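You operate a simulated robot arm through the tools that you are given. There is no shell and no other tool.

Carry out the task below with a simulated robot arm. There is one attempt and no reset: what you move stays moved.

## Task
Test the brass puck in check mode and trim to about 100.
Fine: one test; one over or under will do; leave the puck in and the lid shut.

It is judged by the outcome, as a careful person would: the job done as asked, and still so three seconds after it is handed in. It fails if anything else is knocked over, pushed out of place, dropped, spilled or broken. Lids that push on must go on centred and level and be pressed home; caps that screw on are set level and turned clockwise until they are tight.

## Robot
A 7-joint arm with a fingered hand, fixed in place. Base frame: the origin is on the floor under the middle of its stand, x ahead of it, y to its left, z up. Units: mm, degrees, N and s.
It reaches about 1023 mm from its shoulder. Its first joint turns from -166.0 to 166.0 degrees. Payload 4 kg.
The tool frame sits at the grasp point between the pads (the TCP): z along the fingers, y along the line on which they close. The tips reach 30 mm beyond it. The gripper opens to 104 mm; its body begins 35 mm behind the TCP. The gripper is a hand of 4 fingers: y runs from the thumb to the fingers, the wrist lies at [-15, -113, -190] in the tool frame, and closing takes about 1.5 s.
Orientation is told as [roll, pitch, yaw] about the base's x, y, z axes, in that order, counted from this pose: with the fingers straight down and the wrist toward the robot, the tool's x, y and z point along [0, 1, 0], [1, 0, 0] and [0, 0, -1] of the base frame.

## Interface
- The arm moves only by the tool servo_tool. Its argument "deltas" is a list of rows, each an object (a shift or turn left out is 0, a gripper value left out holds the last) with "dr": the turn, a rotation vector about the base's x, y, z in units of 180 degrees (1.0 is 180 degrees), a list of three; "slide": the shift along the base's x, y, z in units of 400 mm (1.0 is 400 mm), a list of three; "jaw": the opening, from 0 (shut) to 1 (fully open). In form: [{"dr": [wx, wy, wz], "slide": [dx, dy, dz], "jaw": jaw}, ...]. A call has 1 to 20 rows; each row is the pose to reach, as a shift and turn from the pose commanded when the call began. A call with a number of a shift or a turn outside -1 to 1 is refused whole. Each row takes 0.2 s and may step no farther than 50 mm and 8.6 degrees from the row before; otherwise, or with a gripper value out of range, the whole call is refused. Where a pose cannot be reached the arm comes as near as it can. A force on the tool above 90 N (or 10 N above the force at the start of the call, whichever is more), or a blocked arm, ends the call early, and 0.2 s more pass. The fingers move at their own pace (about 153 mm/s each) and stop on an object; they squeeze with about 29 N. The grip force told is the motor's: it shows also when the fingers shut on nothing. Time passes only in rows, and 0.2 s behind the last, so rows that repeat a pose let the fingers close. It gives the time, the measured TCP pose, the force on the tool (base axes), the opening and the grip force at its end, in the units of the frame above (readings bear some noise), with the torque about the TCP (base axes, N m) and any sound that the robot's microphone picked up.
- Cameras (640 x 400 px; columns grow to the right, rows downward): "scene" is fixed at [218.1, -503, 1551.2]; the picture's right is [0.67, -0.74, 0.00], its down [-0.33, -0.30, -0.89] and it looks along [0.66, 0.60, -0.45] (base axes); focal length 214 px, centre (320, 200). "wrist" rides on the gripper at [61, -92, -130] in the tool frame; the picture's right is [-0.81, 0.28, -0.52], its down [-0.53, -0.71, 0.46] and it looks along [-0.24, 0.64, 0.72] (tool axes); focal length 275 px, centre (320, 200).
- get_image(camera): a new picture of that camera. No time passes.
- preshape(shape): the hand has 4 fingers and takes this shape, open, in about a second: jaw (thumb against the fingers, like two jaws); tri (thumb and two fingers); tip (a fingertip pinch); poke (one finger out to press); point (the index stretched); flat (the hand flat); cup (the hand cupped); fist (a fist). The gripper value then closes the fingers along that shape, each until it touches; the sizes above hold for jaw. It gives what a move gives, with no picture.
- probe_pixels(camera, pixels): for up to 12 pixels [column, row] of the newest picture of that camera ("zoom" is the newest enlarged one), the place [x, y, z] in the base frame of the surface seen there, good to about 3 mm. No time passes.
- close_up(camera, box): a new picture of the part [left, top, right, bottom] of that camera's present view, enlarged. No time passes.
- sign_off(): hands the job in; it is judged then, once.

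Open the gripper and draw the arm clear of the work before you hand the job in, unless the task says otherwise.

The tools are called after ">>>" as a command line: name --argument value ..., lists and objects as JSON in quotes. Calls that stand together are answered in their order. servo_tool: Moves the arm, as the interface text tells. Its arguments: {"type":"object","properties":{"deltas":{"type":"array"}},"required":["deltas"]} The other tools are called the same way: preshape (shape) gives the hand a shape; get_image (camera) takes a picture; probe_pixels (camera, pixels) gives the place of the surface under pixels of a picture; close_up (camera, box) takes an enlarged picture of a part of a camera's view; sign_off () hands the job in.

At the start:

```text
clock: 0.0
ee_pos: [572.2, -140.8, 1466.6]
orientation: [-0.1, 0.0, 0.0]
force: [0.3, 0.2, 0.4]
torque: [0.0, -0.01, -0.01]
width: 103.7
grasp_force: 0.2
shape: jaw
```

scene: 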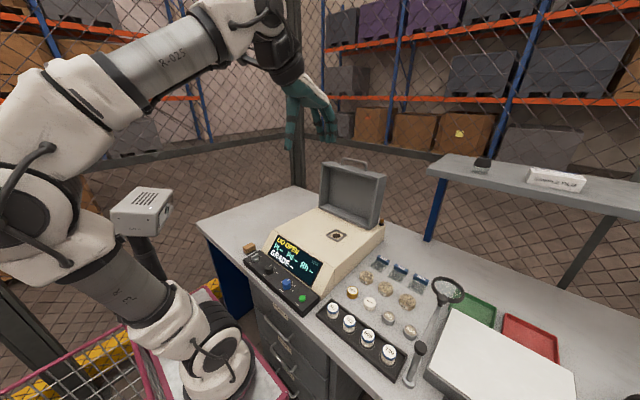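
wrist: 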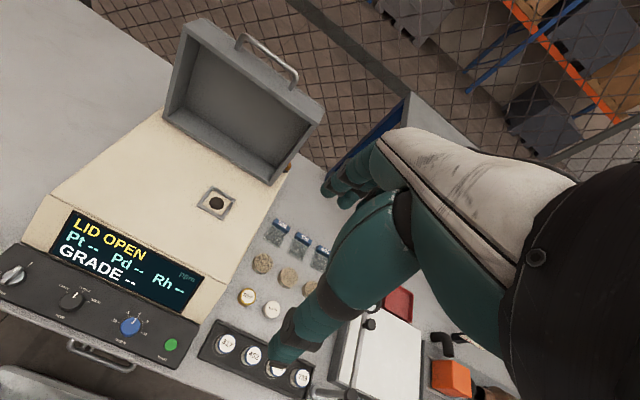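

The machine is at around (320,240) in the scene, with its lid open and a control panel in front. I take close-ups to read the labels before moving.

>>> close_up --camera "scene" --box '[230, 220, 350, 320]'

>>> close_up --camera "wrist" --box '[0, 200, 220, 370]'

>>> close_up --camera "scene" --box '[310, 240, 470, 390]'

>>> close_up --camera "wrist" --box '[180, 180, 440, 400]'

```text
4.00 times, centred on (290, 270) of scene
```

zoom: 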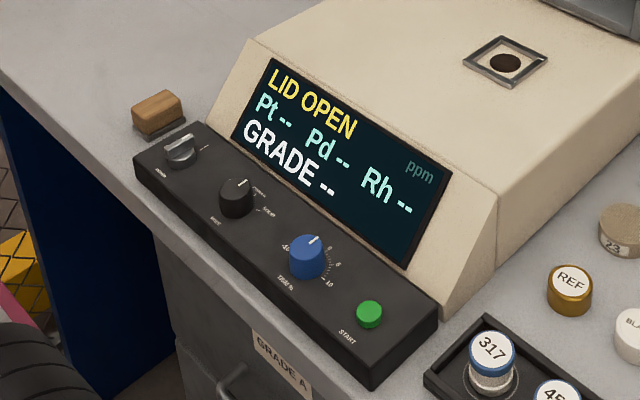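

```text
2.35 times, centred on (110, 285) of wrist
```

zoom: 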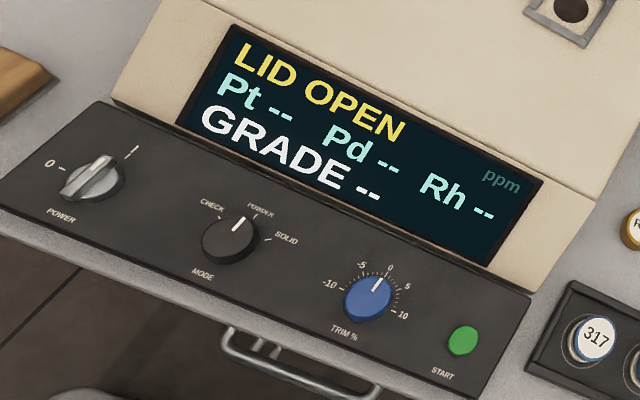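

```text
2.67 times, centred on (390, 315) of scene
```

zoom: 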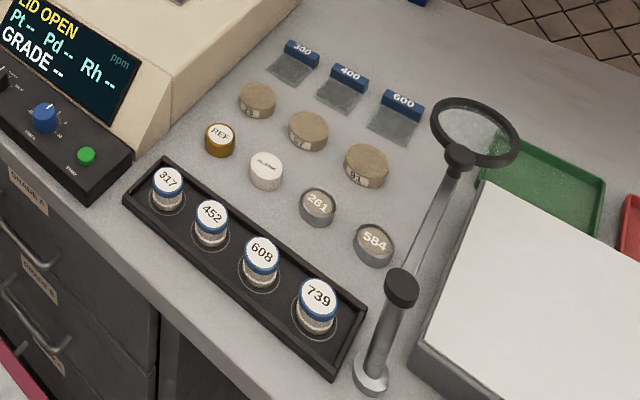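

```text
1.82 times, centred on (310, 290) of wrist
```

zoom: 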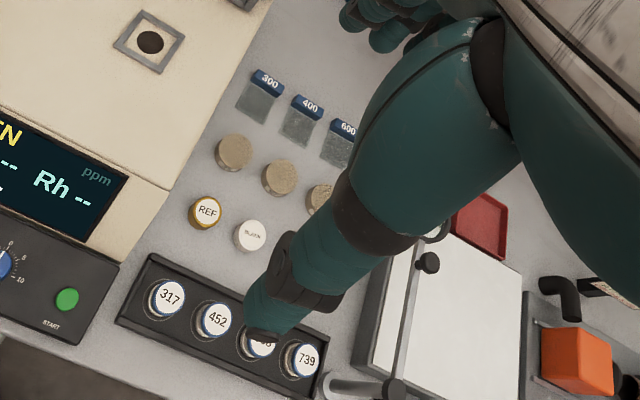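

The brass "REF" puck sits near scene (352,293); the mode pointer is at POWDER and trim around 0/-1. I look at more details and probe positions of main items.

>>> close_up --camera "scene" --box '[300, 150, 400, 250]'

>>> close_up --camera "scene" --box '[460, 140, 640, 220]'

>>> probe_pixels --camera "scene" --pixels '[[352, 291], [351, 298], [370, 302], [336, 236], [302, 298], [287, 283], [268, 269], [255, 257], [310, 310], [341, 290], [362, 282], [370, 315]]'

>>> probe_pixels --camera "wrist" --pixels '[[246, 296], [217, 202], [205, 204], [229, 204], [214, 190], [171, 345], [129, 326], [70, 300], [12, 275], [271, 309], [165, 118], [320, 105]]'

```text
4.00 times, centred on (350, 200) of scene
```

zoom: 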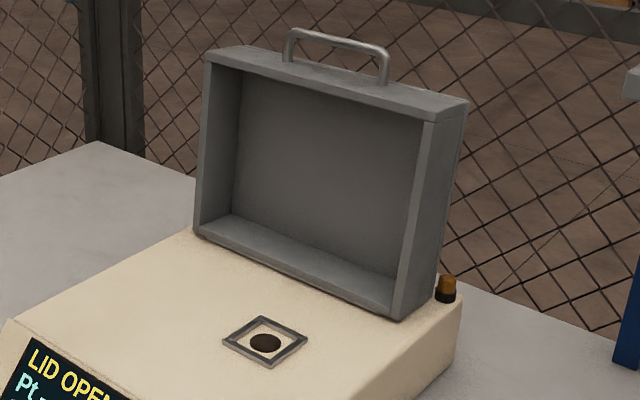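

```text
3.56 times, centred on (550, 180) of scene
```

zoom: 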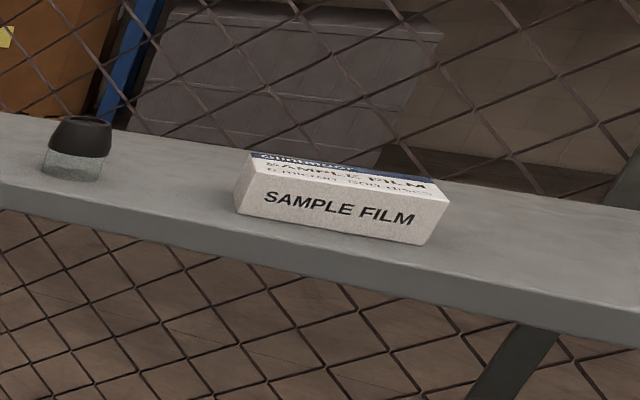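

```text
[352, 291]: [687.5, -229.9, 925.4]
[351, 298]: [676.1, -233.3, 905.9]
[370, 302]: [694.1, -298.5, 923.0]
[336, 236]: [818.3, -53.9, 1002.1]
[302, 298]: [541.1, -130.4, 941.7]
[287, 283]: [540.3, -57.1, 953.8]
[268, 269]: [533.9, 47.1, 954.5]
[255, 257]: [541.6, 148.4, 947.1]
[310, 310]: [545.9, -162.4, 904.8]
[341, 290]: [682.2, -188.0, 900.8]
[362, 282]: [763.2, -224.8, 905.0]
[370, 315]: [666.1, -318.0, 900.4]
```

```text
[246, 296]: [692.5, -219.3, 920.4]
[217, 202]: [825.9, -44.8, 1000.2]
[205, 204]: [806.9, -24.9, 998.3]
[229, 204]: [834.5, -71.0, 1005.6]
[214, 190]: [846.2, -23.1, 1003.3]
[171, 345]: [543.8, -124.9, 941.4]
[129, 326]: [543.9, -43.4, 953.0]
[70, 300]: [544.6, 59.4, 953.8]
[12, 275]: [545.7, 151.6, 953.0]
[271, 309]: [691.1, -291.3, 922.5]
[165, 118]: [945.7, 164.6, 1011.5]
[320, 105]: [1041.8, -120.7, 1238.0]
```

REF is at about (690,-225,922) and the sample port at (825,-47,1003). I probe the lid and the neighbours of the puck in more detail.

>>> close_up --camera "scene" --box '[310, 150, 390, 200]'

>>> probe_pixels --camera "scene" --pixels '[[355, 159], [343, 160], [370, 165], [321, 164], [384, 176], [320, 208], [374, 227], [350, 190], [411, 175], [412, 220], [330, 216], [400, 230]]'

>>> close_up --camera "scene" --box '[320, 220, 352, 250]'

```text
8.00 times, centred on (350, 175) of scene
```

zoom: 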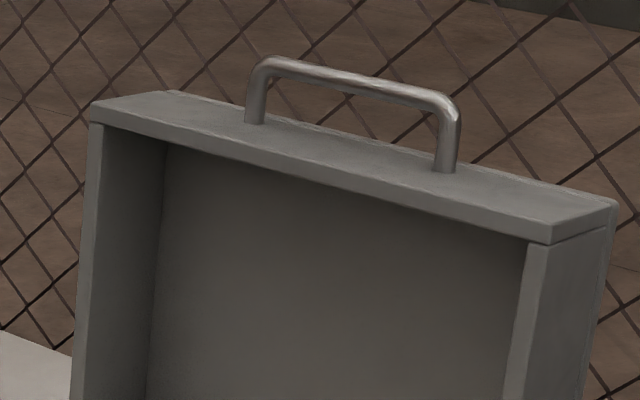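

```text
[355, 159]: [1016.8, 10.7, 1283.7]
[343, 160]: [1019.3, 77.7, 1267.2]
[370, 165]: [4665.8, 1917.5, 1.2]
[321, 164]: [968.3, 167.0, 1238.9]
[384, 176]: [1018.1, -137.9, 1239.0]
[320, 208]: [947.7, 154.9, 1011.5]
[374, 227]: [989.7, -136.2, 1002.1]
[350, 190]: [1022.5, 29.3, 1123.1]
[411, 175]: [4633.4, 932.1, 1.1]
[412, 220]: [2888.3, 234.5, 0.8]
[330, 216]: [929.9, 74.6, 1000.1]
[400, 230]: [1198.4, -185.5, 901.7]
```

```text
13.33 times, centred on (336, 235) of scene
```

zoom: 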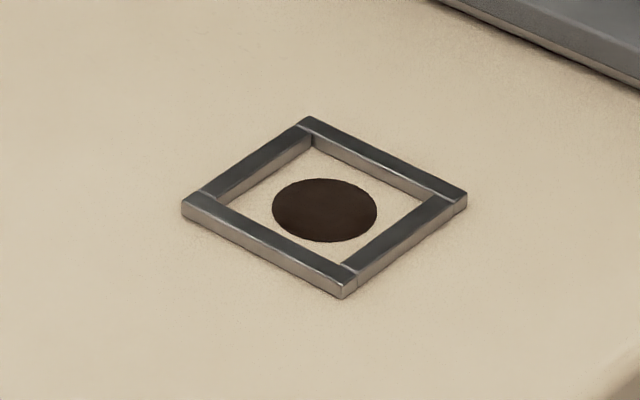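

The square fence around the window is clear in the zoom; I probe its corners and hole to get the exact centre and inner width.

>>> probe_pixels --camera "zoom" --pixels '[[308, 121], [463, 197], [340, 290], [186, 206], [315, 145], [425, 205], [330, 258], [225, 200], [277, 210], [373, 210], [325, 180], [325, 240]]'

>>> close_up --camera "scene" --box '[330, 265, 400, 325]'

```text
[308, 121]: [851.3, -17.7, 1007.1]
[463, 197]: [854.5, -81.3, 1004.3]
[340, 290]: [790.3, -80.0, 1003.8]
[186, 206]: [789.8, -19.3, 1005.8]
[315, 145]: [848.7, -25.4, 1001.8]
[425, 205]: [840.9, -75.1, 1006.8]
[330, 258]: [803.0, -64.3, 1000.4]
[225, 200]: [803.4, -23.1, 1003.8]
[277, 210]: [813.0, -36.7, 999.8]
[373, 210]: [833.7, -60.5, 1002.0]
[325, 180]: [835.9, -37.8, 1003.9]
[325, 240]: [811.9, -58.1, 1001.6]
```

```text
6.67 times, centred on (365, 295) of scene
```

zoom: 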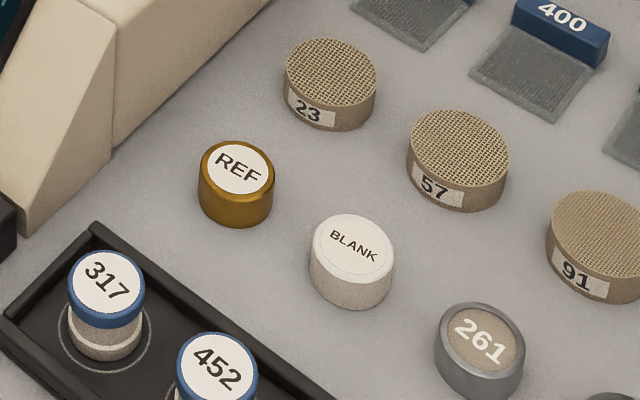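

I probe the REF puck's edges and the neighbours in this zoom.

>>> probe_pixels --camera "zoom" --pixels '[[238, 170], [203, 160], [272, 172], [240, 145], [235, 192], [237, 225], [318, 235], [388, 250], [330, 110], [290, 75], [300, 210], [95, 225]]'

>>> preshape --shape "tip"

>>> get_image --camera "wrist"

>>> close_up --camera "scene" --box '[220, 30, 380, 160]'

```text
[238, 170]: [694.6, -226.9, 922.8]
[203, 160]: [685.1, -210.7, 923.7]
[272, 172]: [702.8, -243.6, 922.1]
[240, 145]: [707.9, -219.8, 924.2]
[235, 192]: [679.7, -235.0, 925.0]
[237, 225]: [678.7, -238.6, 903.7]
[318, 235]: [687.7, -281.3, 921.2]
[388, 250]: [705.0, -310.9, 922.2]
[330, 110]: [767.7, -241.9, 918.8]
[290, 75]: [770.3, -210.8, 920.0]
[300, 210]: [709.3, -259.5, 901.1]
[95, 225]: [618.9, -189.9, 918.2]
```

```text
clock: 0.9
ee_pos: [572.0, -140.7, 1466.7]
orientation: [0.0, 0.0, 0.0]
force: [-0.3, -0.5, 0.7]
torque: [0.03, -0.03, -0.01]
width: 103.9
grasp_force: 0.0
shape: tip
```

```text
taken
```

wrist: 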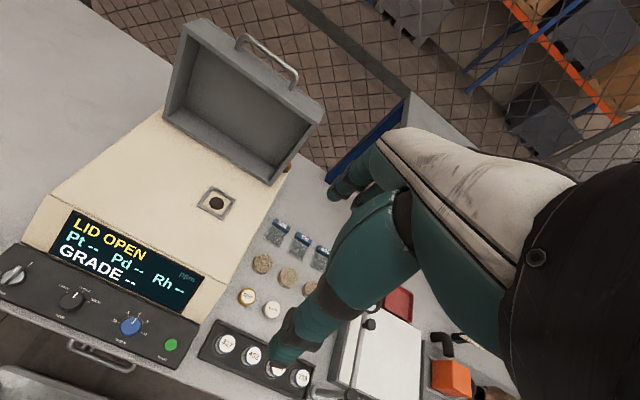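

```text
3.08 times, centred on (300, 95) of scene
```

zoom: 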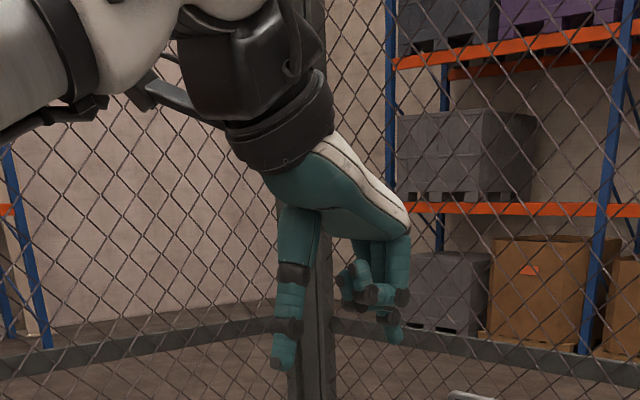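

Tip shape leaves thumb and index out. I zoom on each control to read the present pointer positions and tick marks.

>>> close_up --camera "wrist" --box '[45, 275, 115, 325]'

>>> close_up --camera "wrist" --box '[100, 295, 170, 345]'

>>> close_up --camera "scene" --box '[270, 265, 330, 310]'

>>> close_up --camera "scene" --box '[245, 245, 305, 290]'

```text
8.00 times, centred on (80, 300) of wrist
```

zoom: 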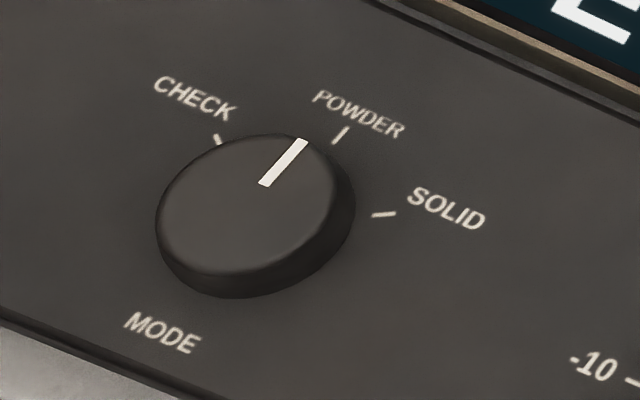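

```text
8.00 times, centred on (135, 320) of wrist
```

zoom: 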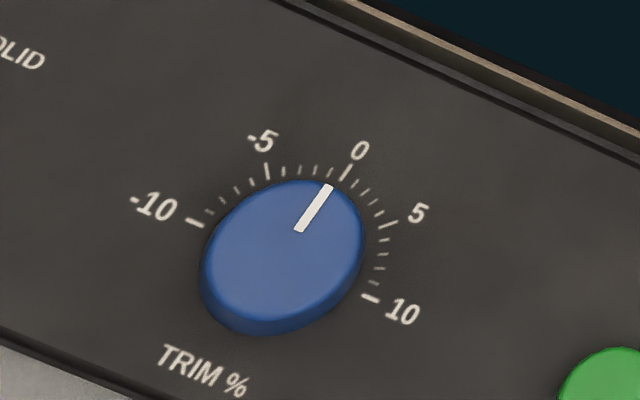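

```text
8.89 times, centred on (300, 288) of scene
```

zoom: 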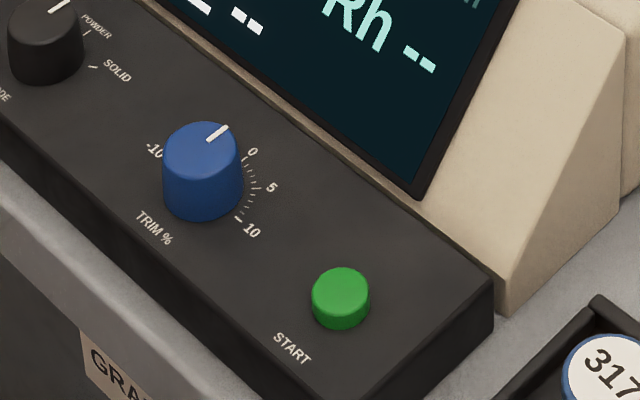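

```text
8.89 times, centred on (275, 268) of scene
```

zoom: 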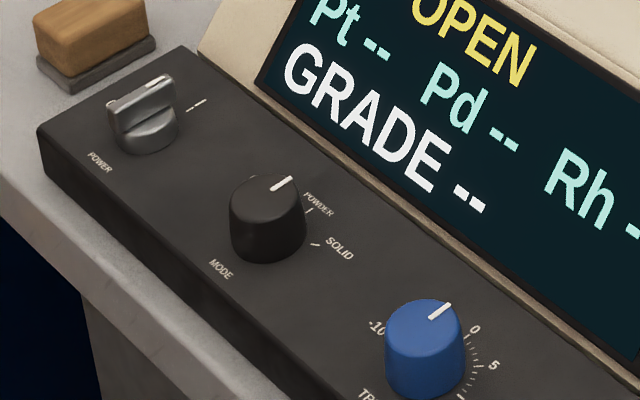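

MODE points at POWDER (12 o'clock), and TRIM is at about 0. I probe knob tops, ticks and panel surface for geometry.

>>> close_up --camera "wrist" --box '[45, 275, 115, 325]'

>>> probe_pixels --camera "zoom" --pixels '[[219, 140], [340, 134], [384, 214], [250, 205], [300, 142], [265, 184], [160, 225], [345, 180], [180, 330], [60, 180], [450, 330], [330, 60]]'

>>> close_up --camera "wrist" --box '[100, 295, 170, 345]'

>>> probe_pixels --camera "zoom" --pixels '[[195, 223], [266, 170], [345, 172], [388, 226], [370, 299], [283, 240], [328, 188], [299, 230], [205, 250], [360, 220], [610, 375], [460, 300]]'

```text
8.00 times, centred on (80, 300) of wrist
```

zoom: 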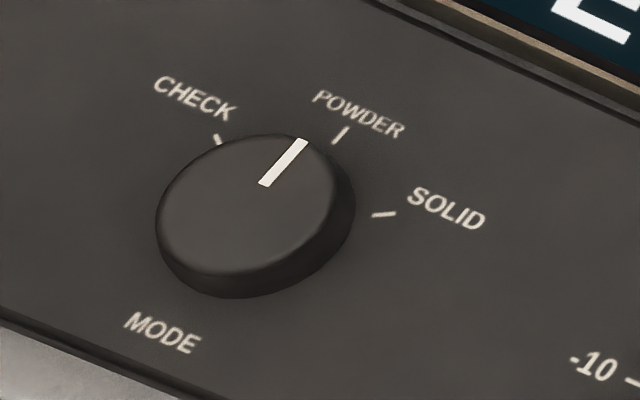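

```text
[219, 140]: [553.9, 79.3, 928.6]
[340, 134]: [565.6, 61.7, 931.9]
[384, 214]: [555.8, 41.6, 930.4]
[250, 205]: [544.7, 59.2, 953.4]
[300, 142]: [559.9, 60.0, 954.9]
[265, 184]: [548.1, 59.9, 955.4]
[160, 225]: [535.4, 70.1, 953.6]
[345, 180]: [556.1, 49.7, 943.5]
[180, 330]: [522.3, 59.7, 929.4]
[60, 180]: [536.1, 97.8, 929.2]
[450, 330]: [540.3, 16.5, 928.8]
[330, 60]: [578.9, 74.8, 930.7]
```

```text
8.00 times, centred on (135, 320) of wrist
```

zoom: 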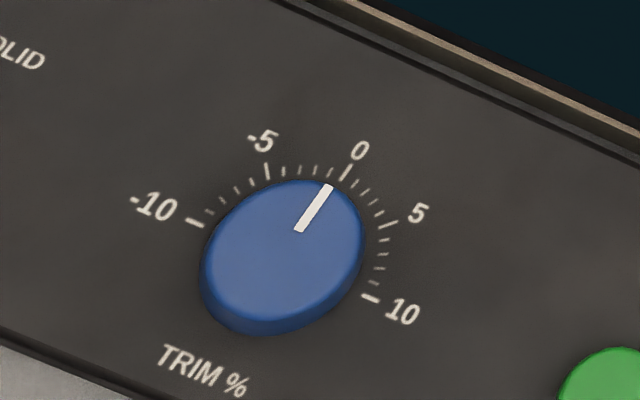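

```text
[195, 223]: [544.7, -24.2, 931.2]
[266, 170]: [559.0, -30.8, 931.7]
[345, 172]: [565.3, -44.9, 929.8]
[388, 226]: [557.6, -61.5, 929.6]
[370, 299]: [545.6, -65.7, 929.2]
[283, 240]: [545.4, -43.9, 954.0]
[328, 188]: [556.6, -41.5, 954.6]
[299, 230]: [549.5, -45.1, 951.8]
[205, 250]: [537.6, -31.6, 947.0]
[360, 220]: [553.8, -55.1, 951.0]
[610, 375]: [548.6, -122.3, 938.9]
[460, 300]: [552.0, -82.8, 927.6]
```

Panel plane is z≈930, knob tops ≈954, MODE centre ≈(543.5,60), TRIM centre ≈(543,-45). Next I probe the magnifier, jar tray and surroundings near the puck for clearance.

>>> probe_pixels --camera "scene" --pixels '[[448, 280], [463, 290], [435, 284], [448, 302], [413, 380], [430, 330], [421, 348], [335, 306], [387, 353], [405, 362], [321, 312], [355, 312]]'

>>> close_up --camera "scene" --box '[380, 250, 480, 390]'

>>> probe_pixels --camera "wrist" --pixels '[[120, 205], [205, 275], [205, 240], [60, 200], [190, 300], [210, 320], [100, 180], [250, 46], [294, 78], [270, 60], [300, 130], [180, 30]]'

```text
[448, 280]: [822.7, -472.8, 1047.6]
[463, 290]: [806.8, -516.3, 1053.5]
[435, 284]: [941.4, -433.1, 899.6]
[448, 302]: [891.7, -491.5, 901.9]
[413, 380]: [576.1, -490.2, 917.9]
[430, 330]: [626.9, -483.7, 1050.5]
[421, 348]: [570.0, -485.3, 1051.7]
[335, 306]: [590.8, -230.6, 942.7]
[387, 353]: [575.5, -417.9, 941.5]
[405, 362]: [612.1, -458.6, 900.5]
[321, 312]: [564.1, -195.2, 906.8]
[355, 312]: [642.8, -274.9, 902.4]
```

```text
2.86 times, centred on (430, 320) of scene
```

zoom: 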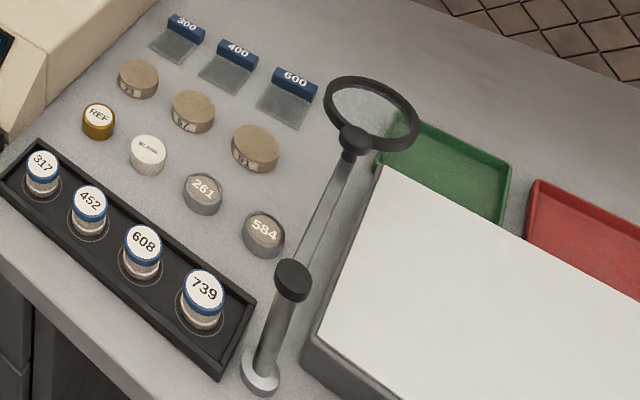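

```text
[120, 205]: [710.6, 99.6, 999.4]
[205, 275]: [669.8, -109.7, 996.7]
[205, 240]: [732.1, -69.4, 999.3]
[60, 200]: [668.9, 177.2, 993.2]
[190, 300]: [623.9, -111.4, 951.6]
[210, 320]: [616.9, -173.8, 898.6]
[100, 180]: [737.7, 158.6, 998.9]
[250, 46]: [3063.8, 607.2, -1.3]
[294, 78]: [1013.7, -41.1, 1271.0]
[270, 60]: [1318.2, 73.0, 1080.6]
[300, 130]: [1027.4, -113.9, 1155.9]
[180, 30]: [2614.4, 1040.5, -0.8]
```

The magnifier is well clear (y<-430). I probe the current fingertips to learn where they lie relative to the TCP (572,-141,1467).

>>> close_up --camera "scene" --box '[260, 70, 360, 150]'

>>> probe_pixels --camera "scene" --pixels '[[288, 146], [288, 140], [290, 130], [323, 140], [322, 132], [325, 118], [312, 124], [306, 120]]'

>>> preshape --shape "tri"

>>> close_up --camera "scene" --box '[260, 70, 360, 150]'

```text
5.00 times, centred on (310, 110) of scene
```

zoom: 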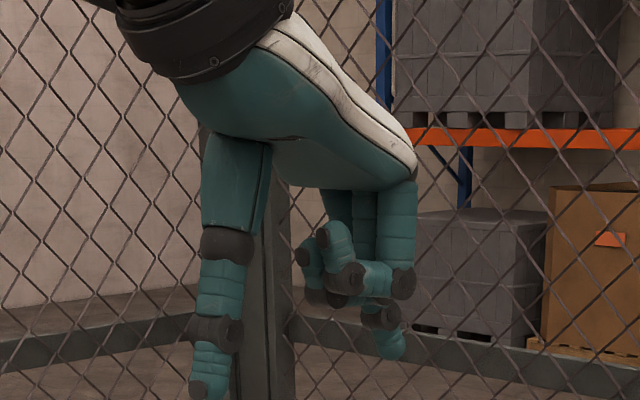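

```text
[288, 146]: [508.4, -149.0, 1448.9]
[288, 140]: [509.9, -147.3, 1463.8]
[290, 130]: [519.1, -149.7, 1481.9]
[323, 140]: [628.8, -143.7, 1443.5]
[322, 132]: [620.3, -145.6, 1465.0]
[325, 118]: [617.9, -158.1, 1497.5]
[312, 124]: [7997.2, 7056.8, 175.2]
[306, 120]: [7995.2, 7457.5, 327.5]
```

```text
clock: 1.8
ee_pos: [574.2, -140.7, 1467.2]
orientation: [0.0, 0.0, 0.0]
force: [-0.1, -0.2, -0.3]
torque: [-0.01, -0.02, -0.01]
width: 103.6
grasp_force: 0.0
shape: tri
```

```text
5.00 times, centred on (310, 110) of scene
```

zoom: 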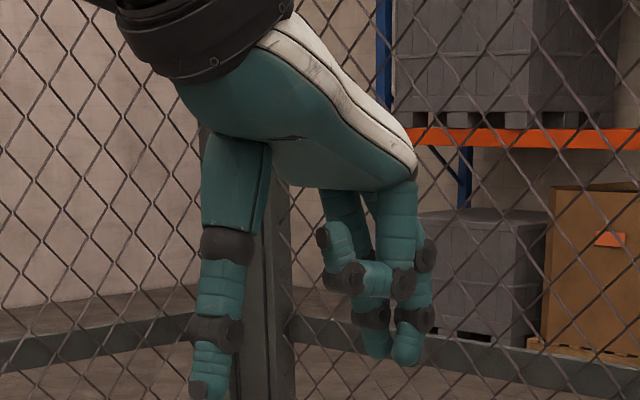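

Fingertips are ~15 mm thick, symmetric about the TCP. I move above the REF puck at (694,-227) with yaw +60° so the fingers come down between neighbours, opening at about 62 mm.

>>> servo_tool --deltas '[{"slide": [0.0305, -0.0215, -0.0968], "dr": [0, 0, 0.0333], "jaw": 0.6}, {"slide": [0.061, -0.043, -0.1935], "dr": [0, 0, 0.0667]}, {"slide": [0.0915, -0.0645, -0.29], "dr": [0, 0, 0.1]}, {"slide": [0.122, -0.086, -0.387], "dr": [0, 0, 0.1333]}, {"slide": [0.1525, -0.1075, -0.484], "dr": [0, 0, 0.1667]}, {"slide": [0.183, -0.129, -0.5805], "dr": [0, 0, 0.2]}, {"slide": [0.2135, -0.1505, -0.677], "dr": [0, 0, 0.2333]}, {"slide": [0.244, -0.172, -0.774], "dr": [0, 0, 0.2667]}, {"slide": [0.2745, -0.1935, -0.871], "dr": [0, 0, 0.3]}, {"slide": [0.305, -0.215, -0.9675], "dr": [0, 0, 0.3333]}, {"slide": [0.305, -0.215, -0.9675], "dr": [0, 0, 0.3333]}]'

>>> get_image --camera "wrist"

>>> get_image --camera "scene"

```text
clock: 4.2
ee_pos: [694.0, -225.5, 1081.4]
orientation: [0.0, -0.1, 60.1]
force: [-0.7, 0.8, -1.1]
torque: [0.0, 0.01, 0.03]
width: 62.5
grasp_force: 0.2
shape: tri
```

```text
taken
```

wrist: 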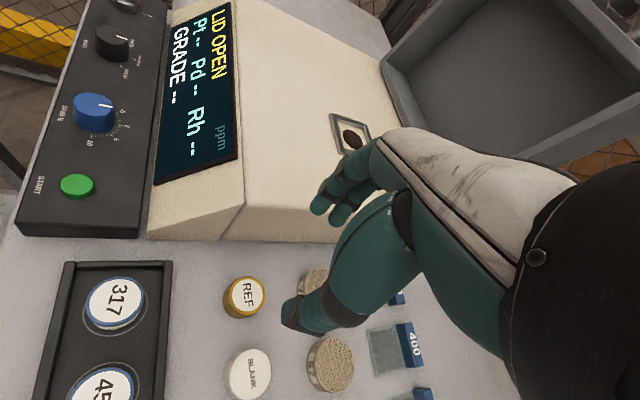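

```text
taken
```

scene: 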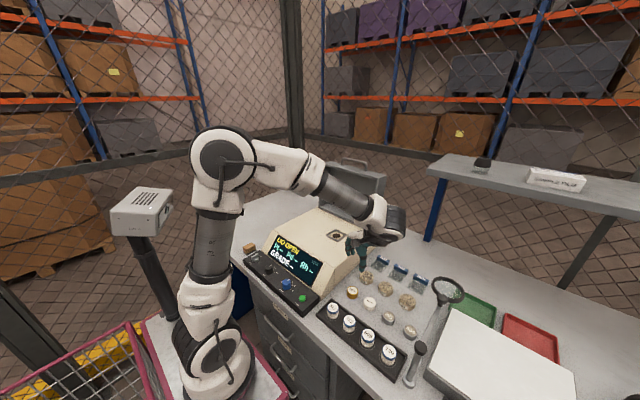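

The hand is above the puck; REF shows at wrist (246,296). I probe the puck's rim from this view to refine its centre.

>>> close_up --camera "wrist" --box '[206, 270, 286, 320]'

>>> probe_pixels --camera "wrist" --pixels '[[246, 296], [228, 292], [264, 298], [250, 279], [242, 312], [246, 375], [312, 280], [298, 318], [318, 208], [350, 134], [345, 120], [358, 150]]'

```text
8.00 times, centred on (246, 295) of wrist
```

zoom: 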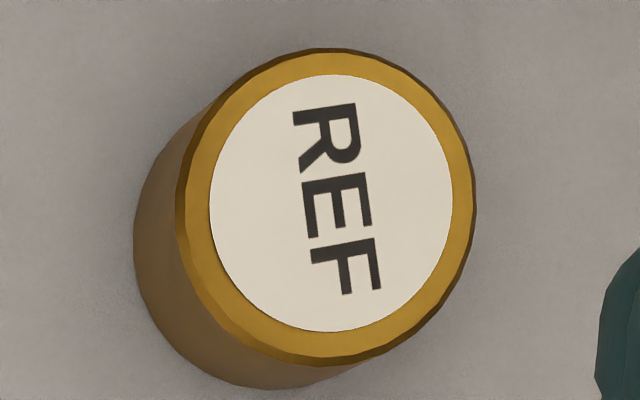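

```text
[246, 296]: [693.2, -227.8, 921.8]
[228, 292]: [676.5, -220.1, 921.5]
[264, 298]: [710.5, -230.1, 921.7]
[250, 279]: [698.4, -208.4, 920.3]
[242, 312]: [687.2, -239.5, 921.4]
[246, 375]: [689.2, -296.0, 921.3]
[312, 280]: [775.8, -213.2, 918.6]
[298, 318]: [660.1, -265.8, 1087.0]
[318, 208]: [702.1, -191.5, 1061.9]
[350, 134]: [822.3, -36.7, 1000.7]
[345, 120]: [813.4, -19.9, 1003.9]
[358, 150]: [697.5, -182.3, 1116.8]
```

REF centre refined to (694,-227.5), top z≈922. I check how low the fingertips reach at this opening before descending.

>>> close_up --camera "scene" --box '[325, 215, 405, 280]'

```text
6.15 times, centred on (365, 248) of scene
```

zoom: 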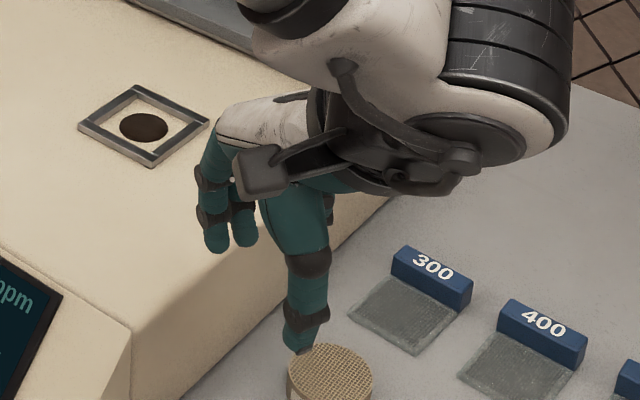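

Fingertips at zoom (216,248), (246,243) and thumb tip (300,348). I probe them.

>>> probe_pixels --camera "zoom" --pixels '[[216, 248], [246, 243], [300, 348], [216, 235], [300, 335], [205, 225], [320, 315], [290, 265], [270, 170], [420, 150], [490, 160]]'

```text
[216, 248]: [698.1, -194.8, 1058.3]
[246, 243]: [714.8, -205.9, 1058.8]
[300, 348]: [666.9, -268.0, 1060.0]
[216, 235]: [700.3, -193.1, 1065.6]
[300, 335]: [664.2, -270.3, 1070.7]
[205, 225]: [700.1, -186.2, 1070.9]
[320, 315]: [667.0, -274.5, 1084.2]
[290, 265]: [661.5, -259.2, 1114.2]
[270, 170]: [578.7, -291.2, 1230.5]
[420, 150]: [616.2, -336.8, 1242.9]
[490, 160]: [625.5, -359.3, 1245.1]
```

Tips reach about 25 mm below the TCP, so I descend to TCP z≈935 so the tips sit about 9 mm above the table around the puck.

>>> servo_tool --deltas '[{"slide": [0, -0.003, -0.1]}, {"slide": [0, -0.003, -0.2]}, {"slide": [0, -0.003, -0.28]}, {"slide": [0, -0.003, -0.33]}, {"slide": [0, -0.003, -0.3625]}, {"slide": [0, -0.003, -0.3625]}]'

>>> get_image --camera "wrist"

>>> close_up --camera "scene" --box '[320, 250, 400, 310]'

```text
clock: 5.6
ee_pos: [695.6, -227.1, 935.8]
orientation: [-0.1, 0.1, 60.0]
force: [0.4, 0.5, -0.5]
torque: [0.0, 0.02, 0.04]
width: 62.7
grasp_force: 0.1
shape: tri
```

```text
taken
```

wrist: 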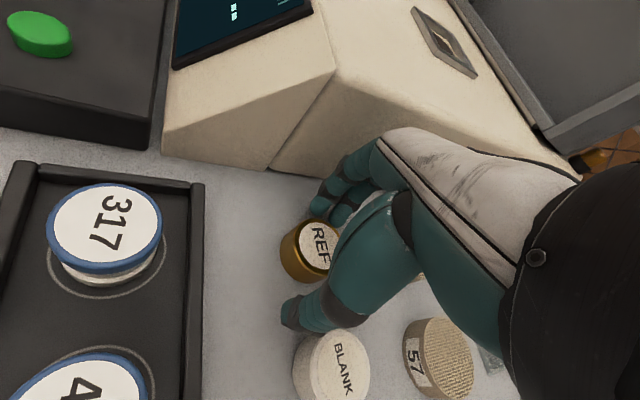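

```text
6.67 times, centred on (360, 280) of scene
```

zoom: 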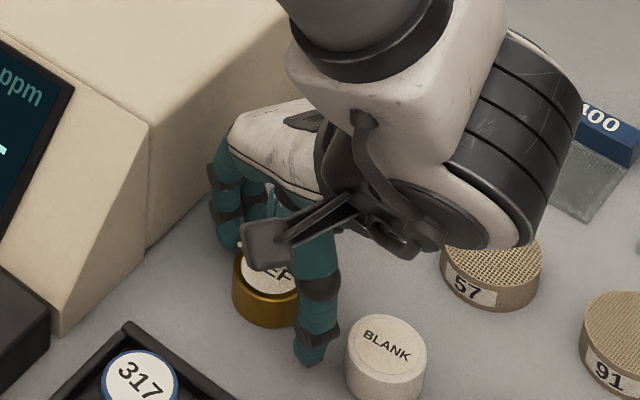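

The puck sits between thumb and two fingers with clearance to BLANK. I close the hand on it.

>>> servo_tool --deltas '[{"slide": [0, 0, 0], "jaw": 0.45}, {"slide": [0, 0, 0], "jaw": 0.38}, {"slide": [0, 0, 0], "jaw": 0.3}, {"slide": [0, 0, 0], "jaw": 0.2}, {"slide": [0, 0, 0], "jaw": 0.1}, {"slide": [0, 0, 0], "jaw": 0.0}, {"slide": [0, 0, 0]}, {"slide": [0, 0, 0]}, {"slide": [0, 0, 0]}]'

>>> get_image --camera "wrist"

>>> close_up --camera "scene" --box '[320, 250, 400, 310]'

```text
clock: 7.6
ee_pos: [694.0, -228.2, 934.4]
orientation: [0.0, 0.0, 60.0]
force: [-0.2, -0.5, -0.3]
torque: [0.02, 0.02, 0.0]
width: 31.6
grasp_force: 28.8
shape: tri
```

```text
taken
```

wrist: 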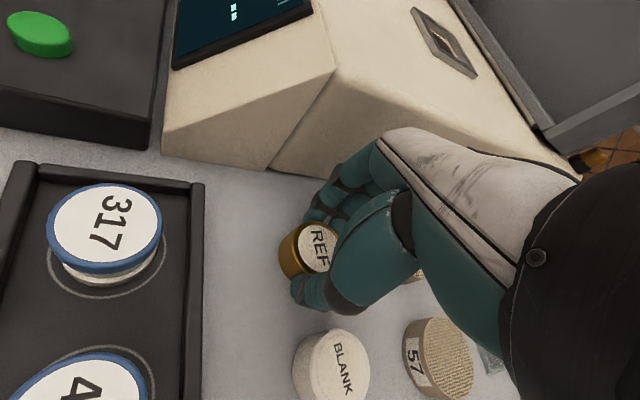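

```text
6.67 times, centred on (360, 280) of scene
```

zoom: 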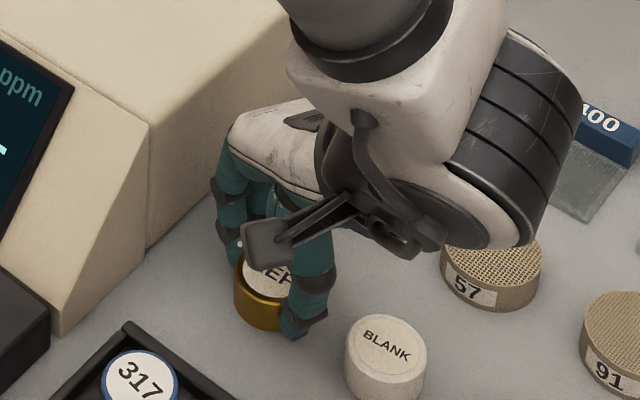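

Grip 28.8 N at 31.6 mm – the puck is held. I lift it straight up and check.

>>> servo_tool --deltas '[{"slide": [0, 0, 0.02]}, {"slide": [0, 0, 0.07]}, {"slide": [0, 0, 0.15]}, {"slide": [0, 0, 0.25]}, {"slide": [0, 0, 0.35]}, {"slide": [0, 0, 0.42]}, {"slide": [0, 0, 0.42]}]'

>>> get_image --camera "wrist"

>>> close_up --camera "scene" --box '[320, 210, 400, 270]'

```text
clock: 9.2
ee_pos: [692.5, -228.2, 1102.1]
orientation: [0.0, -0.1, 60.1]
force: [0.4, -0.8, -2.1]
torque: [0.01, 0.0, -0.02]
width: 31.5
grasp_force: 28.8
shape: tri
```

```text
taken
```

wrist: 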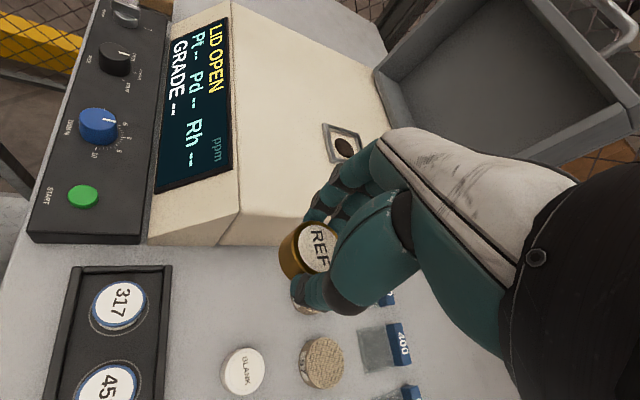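

```text
6.67 times, centred on (360, 240) of scene
```

zoom: 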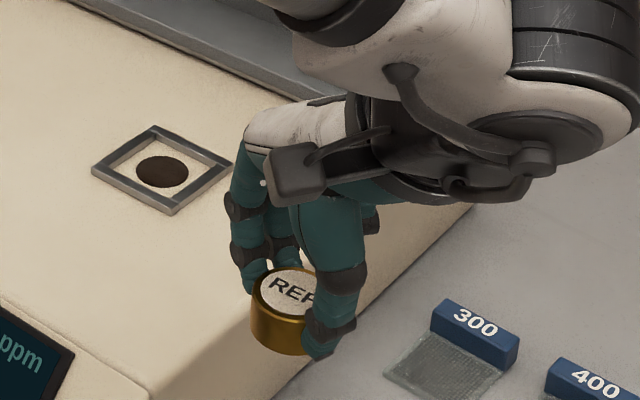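

Puck is held level. I measure where its centre and bottom sit relative to the TCP, and re-measure the fence from this closer view.

>>> close_up --camera "wrist" --box '[270, 205, 350, 285]'

>>> probe_pixels --camera "wrist" --pixels '[[320, 246], [300, 238], [302, 262], [312, 226], [309, 272], [283, 255], [295, 278], [322, 224], [330, 240]]'

>>> close_up --camera "wrist" --box '[315, 115, 375, 170]'

```text
5.00 times, centred on (310, 245) of wrist
```

zoom: 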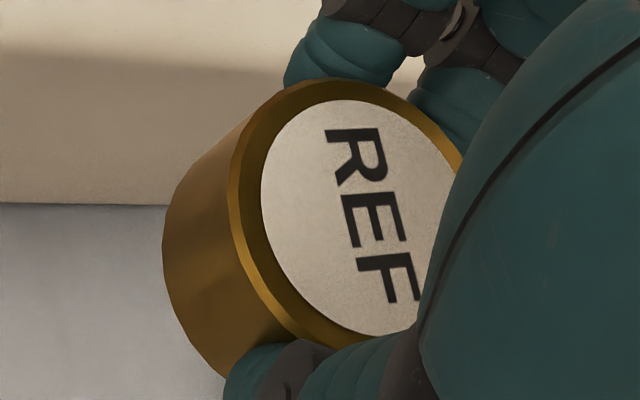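

```text
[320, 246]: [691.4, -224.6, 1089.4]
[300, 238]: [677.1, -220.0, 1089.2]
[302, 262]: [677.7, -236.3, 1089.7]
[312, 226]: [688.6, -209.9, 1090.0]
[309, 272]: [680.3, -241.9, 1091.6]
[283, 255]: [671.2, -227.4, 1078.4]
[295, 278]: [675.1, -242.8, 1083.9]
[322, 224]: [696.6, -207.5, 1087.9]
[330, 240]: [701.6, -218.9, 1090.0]
```

```text
7.27 times, centred on (345, 142) of wrist
```

zoom: 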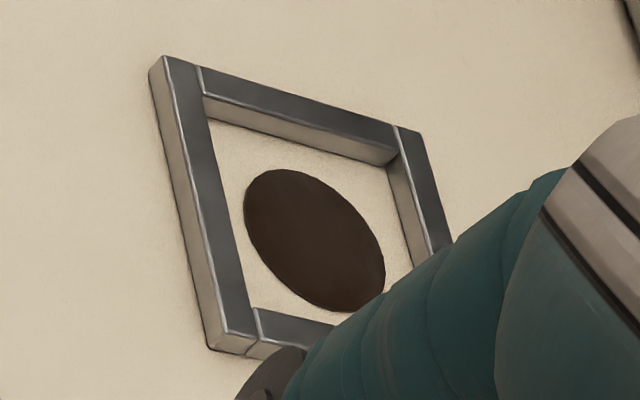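

I need the puck's centre precisely, so I re-zoom and probe points around its visible rim.

>>> close_up --camera "wrist" --box '[270, 205, 350, 285]'

>>> probe_pixels --camera "zoom" --pixels '[[234, 190], [246, 145], [275, 105], [320, 86], [370, 92], [420, 118], [240, 230], [262, 280], [300, 325], [262, 195], [350, 105], [340, 325]]'

>>> close_up --camera "scene" --box '[340, 235, 380, 260]'

>>> probe_pixels --camera "zoom" --pixels '[[262, 240], [200, 300], [180, 260], [330, 380], [250, 370], [160, 150], [60, 180]]'

```text
5.00 times, centred on (310, 245) of wrist
```

zoom: 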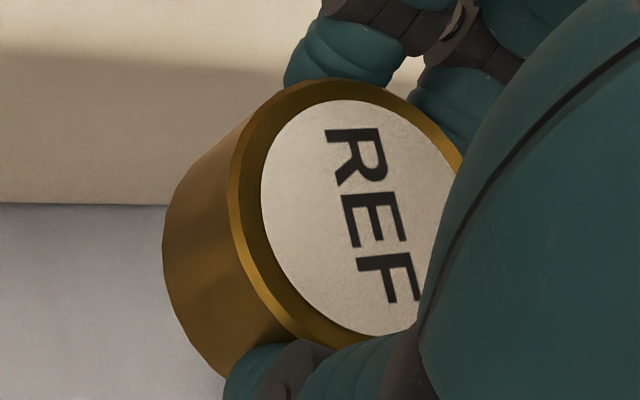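

```text
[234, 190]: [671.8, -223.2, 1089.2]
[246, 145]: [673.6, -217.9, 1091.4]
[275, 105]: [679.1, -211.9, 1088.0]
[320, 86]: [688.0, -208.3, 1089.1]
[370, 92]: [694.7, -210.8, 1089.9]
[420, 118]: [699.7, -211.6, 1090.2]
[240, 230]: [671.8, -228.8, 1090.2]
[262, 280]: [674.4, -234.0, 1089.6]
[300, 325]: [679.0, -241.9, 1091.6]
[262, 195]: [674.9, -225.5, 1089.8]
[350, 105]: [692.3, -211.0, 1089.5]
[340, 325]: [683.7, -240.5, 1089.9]
```

```text
16.00 times, centred on (360, 248) of scene
```

zoom: 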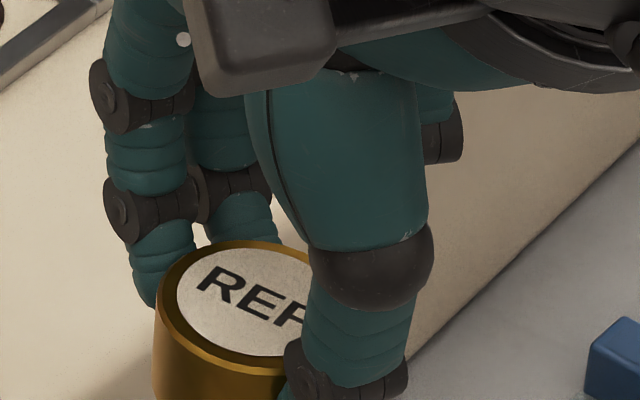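

```text
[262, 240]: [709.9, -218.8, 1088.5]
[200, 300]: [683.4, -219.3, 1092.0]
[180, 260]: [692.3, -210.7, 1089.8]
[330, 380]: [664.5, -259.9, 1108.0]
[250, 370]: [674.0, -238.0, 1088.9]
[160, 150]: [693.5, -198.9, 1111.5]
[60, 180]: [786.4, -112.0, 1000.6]
```

Rim fit gives the puck centre ≈(690.3,-226.5), i.e. (-3.7,+1.3) from the TCP, top 13 mm below TCP. I carry it over the fence centre (822,-49) and hover with the puck ~20 mm above the fence.

>>> servo_tool --deltas '[{"slide": [0.03, 0.042, 0.02]}, {"slide": [0.09, 0.122, 0.02]}, {"slide": [0.15, 0.203, 0.02]}, {"slide": [0.21, 0.284, 0.02]}, {"slide": [0.27, 0.365, 0.02]}, {"slide": [0.315, 0.426, 0.0]}, {"slide": [0.3288, 0.4443, -0.05]}, {"slide": [0.3288, 0.4443, -0.105]}, {"slide": [0.3288, 0.4443, -0.105]}]'

>>> get_image --camera "wrist"

>>> close_up --camera "scene" --box '[310, 210, 370, 255]'

```text
clock: 11.2
ee_pos: [825.3, -49.3, 1062.0]
orientation: [-0.1, 0.0, 60.1]
force: [0.4, -0.2, -1.8]
torque: [0.02, 0.01, 0.01]
width: 31.5
grasp_force: 29.0
shape: tri
```

```text
taken
```

wrist: 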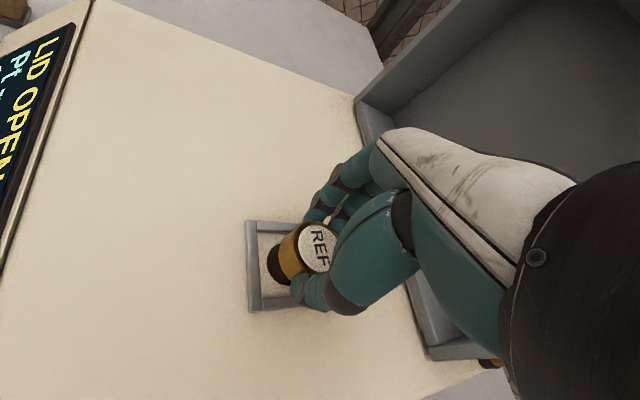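

```text
8.89 times, centred on (340, 232) of scene
```

zoom: 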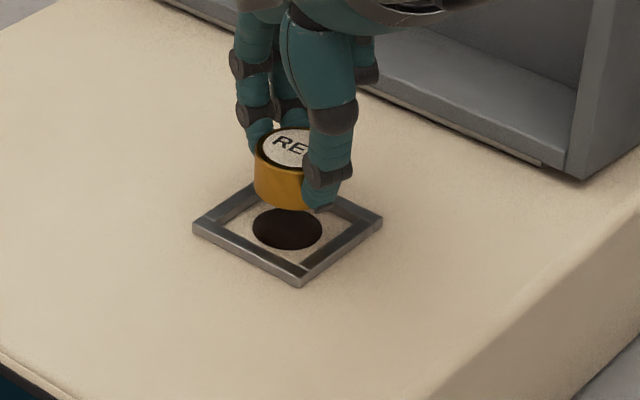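

The puck hovers over the fence. I zoom both cameras and probe the fence corners and the puck's rim for a relative alignment.

>>> close_up --camera "wrist" --box '[235, 205, 345, 325]'

>>> probe_pixels --camera "wrist" --pixels '[[247, 221], [256, 309], [260, 235], [264, 297], [290, 222], [285, 306], [300, 238], [294, 252], [304, 271], [305, 226], [318, 222], [317, 248]]'

>>> close_up --camera "scene" --box '[320, 215, 360, 245]'

>>> probe_pixels --camera "zoom" --pixels '[[320, 200], [250, 200]]'

```text
3.33 times, centred on (290, 265) of wrist
```

zoom: 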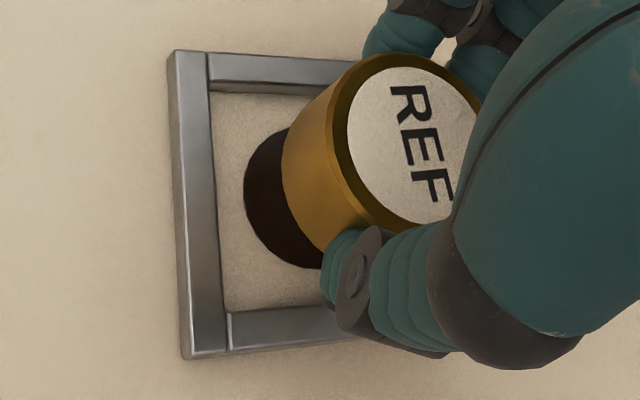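

```text
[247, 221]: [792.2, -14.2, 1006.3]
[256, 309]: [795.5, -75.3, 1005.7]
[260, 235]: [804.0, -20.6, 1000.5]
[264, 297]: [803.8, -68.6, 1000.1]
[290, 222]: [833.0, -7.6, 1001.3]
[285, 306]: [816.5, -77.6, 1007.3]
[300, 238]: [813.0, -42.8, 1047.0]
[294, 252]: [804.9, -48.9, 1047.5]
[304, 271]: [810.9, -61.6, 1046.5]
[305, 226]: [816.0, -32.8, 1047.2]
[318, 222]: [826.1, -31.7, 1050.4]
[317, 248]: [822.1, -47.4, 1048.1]
```

```text
13.33 times, centred on (340, 230) of scene
```

zoom: 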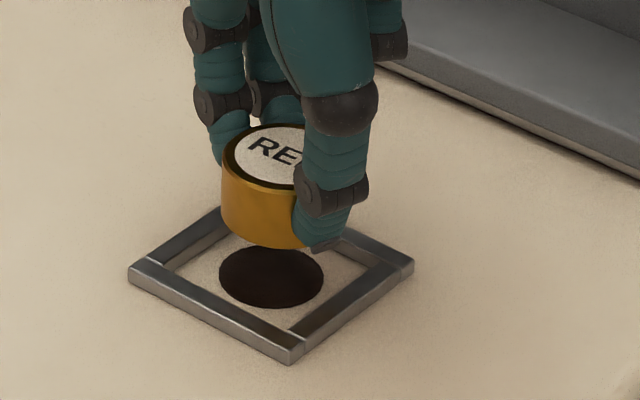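

```text
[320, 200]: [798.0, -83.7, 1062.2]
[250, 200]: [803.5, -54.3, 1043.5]
```

Scene and wrist agree the puck should move about (+0.8,+3.2) mm relative to the fence. I apply that and lower 12 mm, then look again.

>>> servo_tool --deltas '[{"slide": [0.002, 0.008, -0.01]}, {"slide": [0.002, 0.008, -0.02]}, {"slide": [0.002, 0.008, -0.03]}, {"slide": [0.002, 0.008, -0.03]}]'

>>> close_up --camera "wrist" --box '[235, 205, 345, 325]'

>>> close_up --camera "scene" --box '[320, 215, 360, 245]'

```text
clock: 12.2
ee_pos: [826.2, -47.6, 1049.3]
orientation: [0.0, 0.0, 59.9]
force: [-0.2, 0.3, -1.6]
torque: [-0.05, -0.02, 0.01]
width: 31.6
grasp_force: 29.1
shape: tri
```

```text
3.33 times, centred on (290, 265) of wrist
```

zoom: 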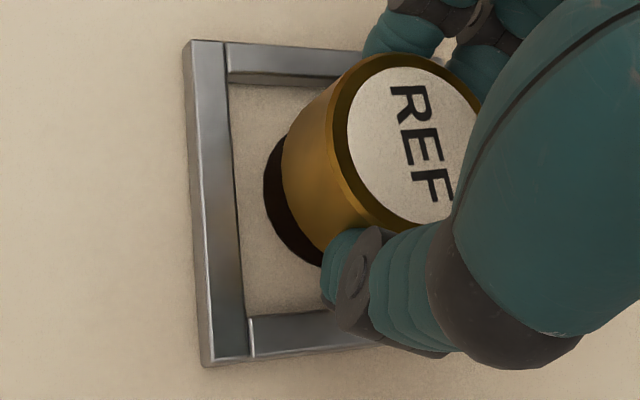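

```text
13.33 times, centred on (340, 230) of scene
```

zoom: 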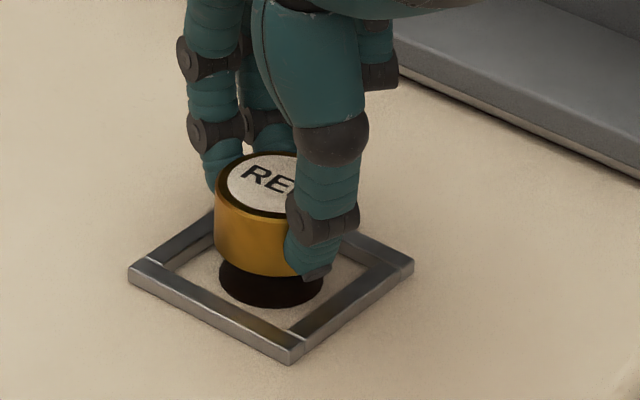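

Both views now show the puck centred in the fence. I lower 12 mm, watching the force for touchdown.

>>> servo_tool --deltas '[{"slide": [0, 0, -0.0125]}, {"slide": [0, 0, -0.02]}, {"slide": [0, 0, -0.0275]}, {"slide": [0, 0, -0.03]}, {"slide": [0, 0, -0.03]}]'

>>> close_up --camera "wrist" --box '[235, 205, 345, 325]'

>>> close_up --camera "scene" --box '[320, 215, 360, 245]'

```text
clock: 13.4
ee_pos: [826.0, -47.6, 1038.0]
orientation: [0.0, 0.0, 59.9]
force: [0.3, -0.7, -1.5]
torque: [-0.04, 0.01, 0.04]
width: 31.3
grasp_force: 29.4
shape: tri
```

```text
3.33 times, centred on (290, 265) of wrist
```

zoom: 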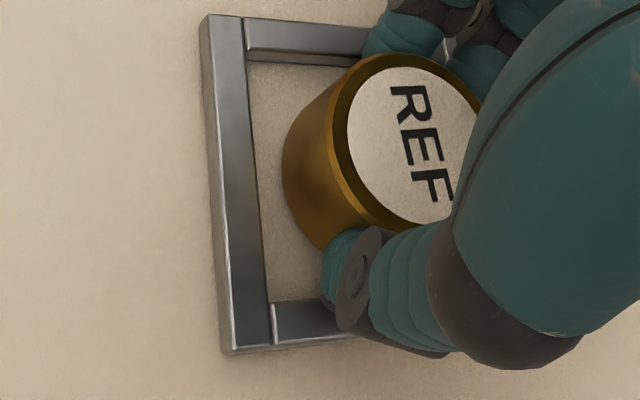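

```text
13.33 times, centred on (340, 230) of scene
```

zoom: 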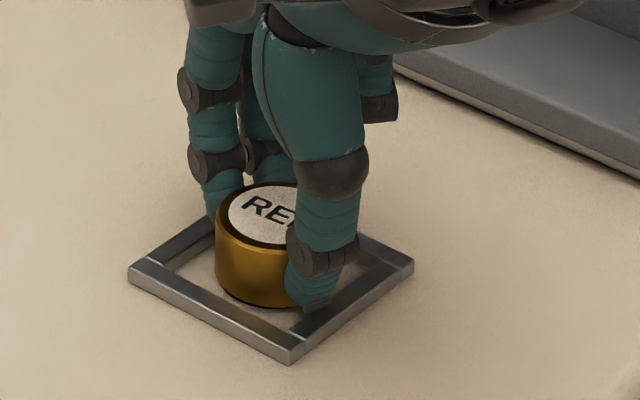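

Puck is inside the fence with ~1–2 mm to go and no contact. I lower slightly further until it touches.

>>> servo_tool --deltas '[{"slide": [0, 0, -0.0025]}, {"slide": [0, 0, -0.005]}, {"slide": [0, 0, -0.005]}]'

```text
clock: 14.2
ee_pos: [827.0, -46.8, 1037.0]
orientation: [0.0, -0.1, 60.0]
force: [1.0, -1.9, 14.6]
torque: [-0.14, 0.1, -0.04]
width: 31.7
grasp_force: 29.3
shape: tri
```

Contact at 14.6 N – the puck is on the floor of the port. I ease up 1 mm and open the fingers.

>>> servo_tool --deltas '[{"slide": [0, 0, 0.003]}, {"slide": [0, 0, 0.003], "jaw": 0.35}, {"slide": [0, 0, 0.003], "jaw": 0.5}, {"slide": [0, 0, 0.003], "jaw": 0.62}, {"slide": [0, 0, 0.003], "jaw": 0.62}, {"slide": [0, 0, 0.003], "jaw": 0.62}]'

>>> close_up --camera "wrist" --box '[235, 205, 345, 325]'

>>> close_up --camera "scene" --box '[320, 215, 360, 245]'

```text
clock: 15.6
ee_pos: [827.8, -46.0, 1036.7]
orientation: [0.0, 0.0, 60.0]
force: [1.9, 3.6, 13.2]
torque: [-0.12, 0.08, 0.01]
width: 59.1
grasp_force: 0.0
shape: tri
```

```text
3.33 times, centred on (290, 265) of wrist
```

zoom: 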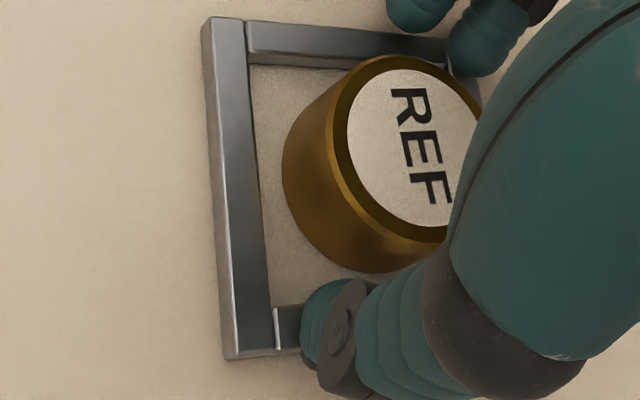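

```text
13.33 times, centred on (340, 230) of scene
```

zoom: 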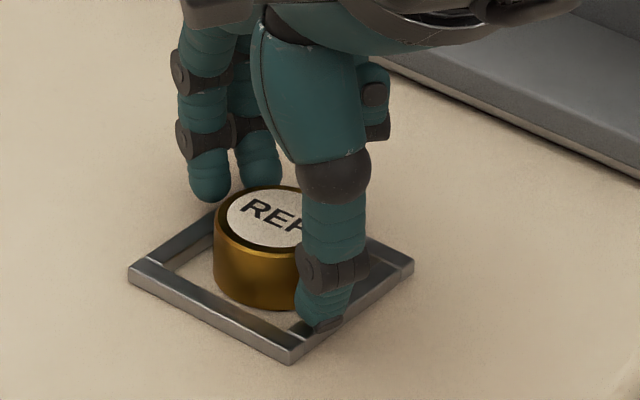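

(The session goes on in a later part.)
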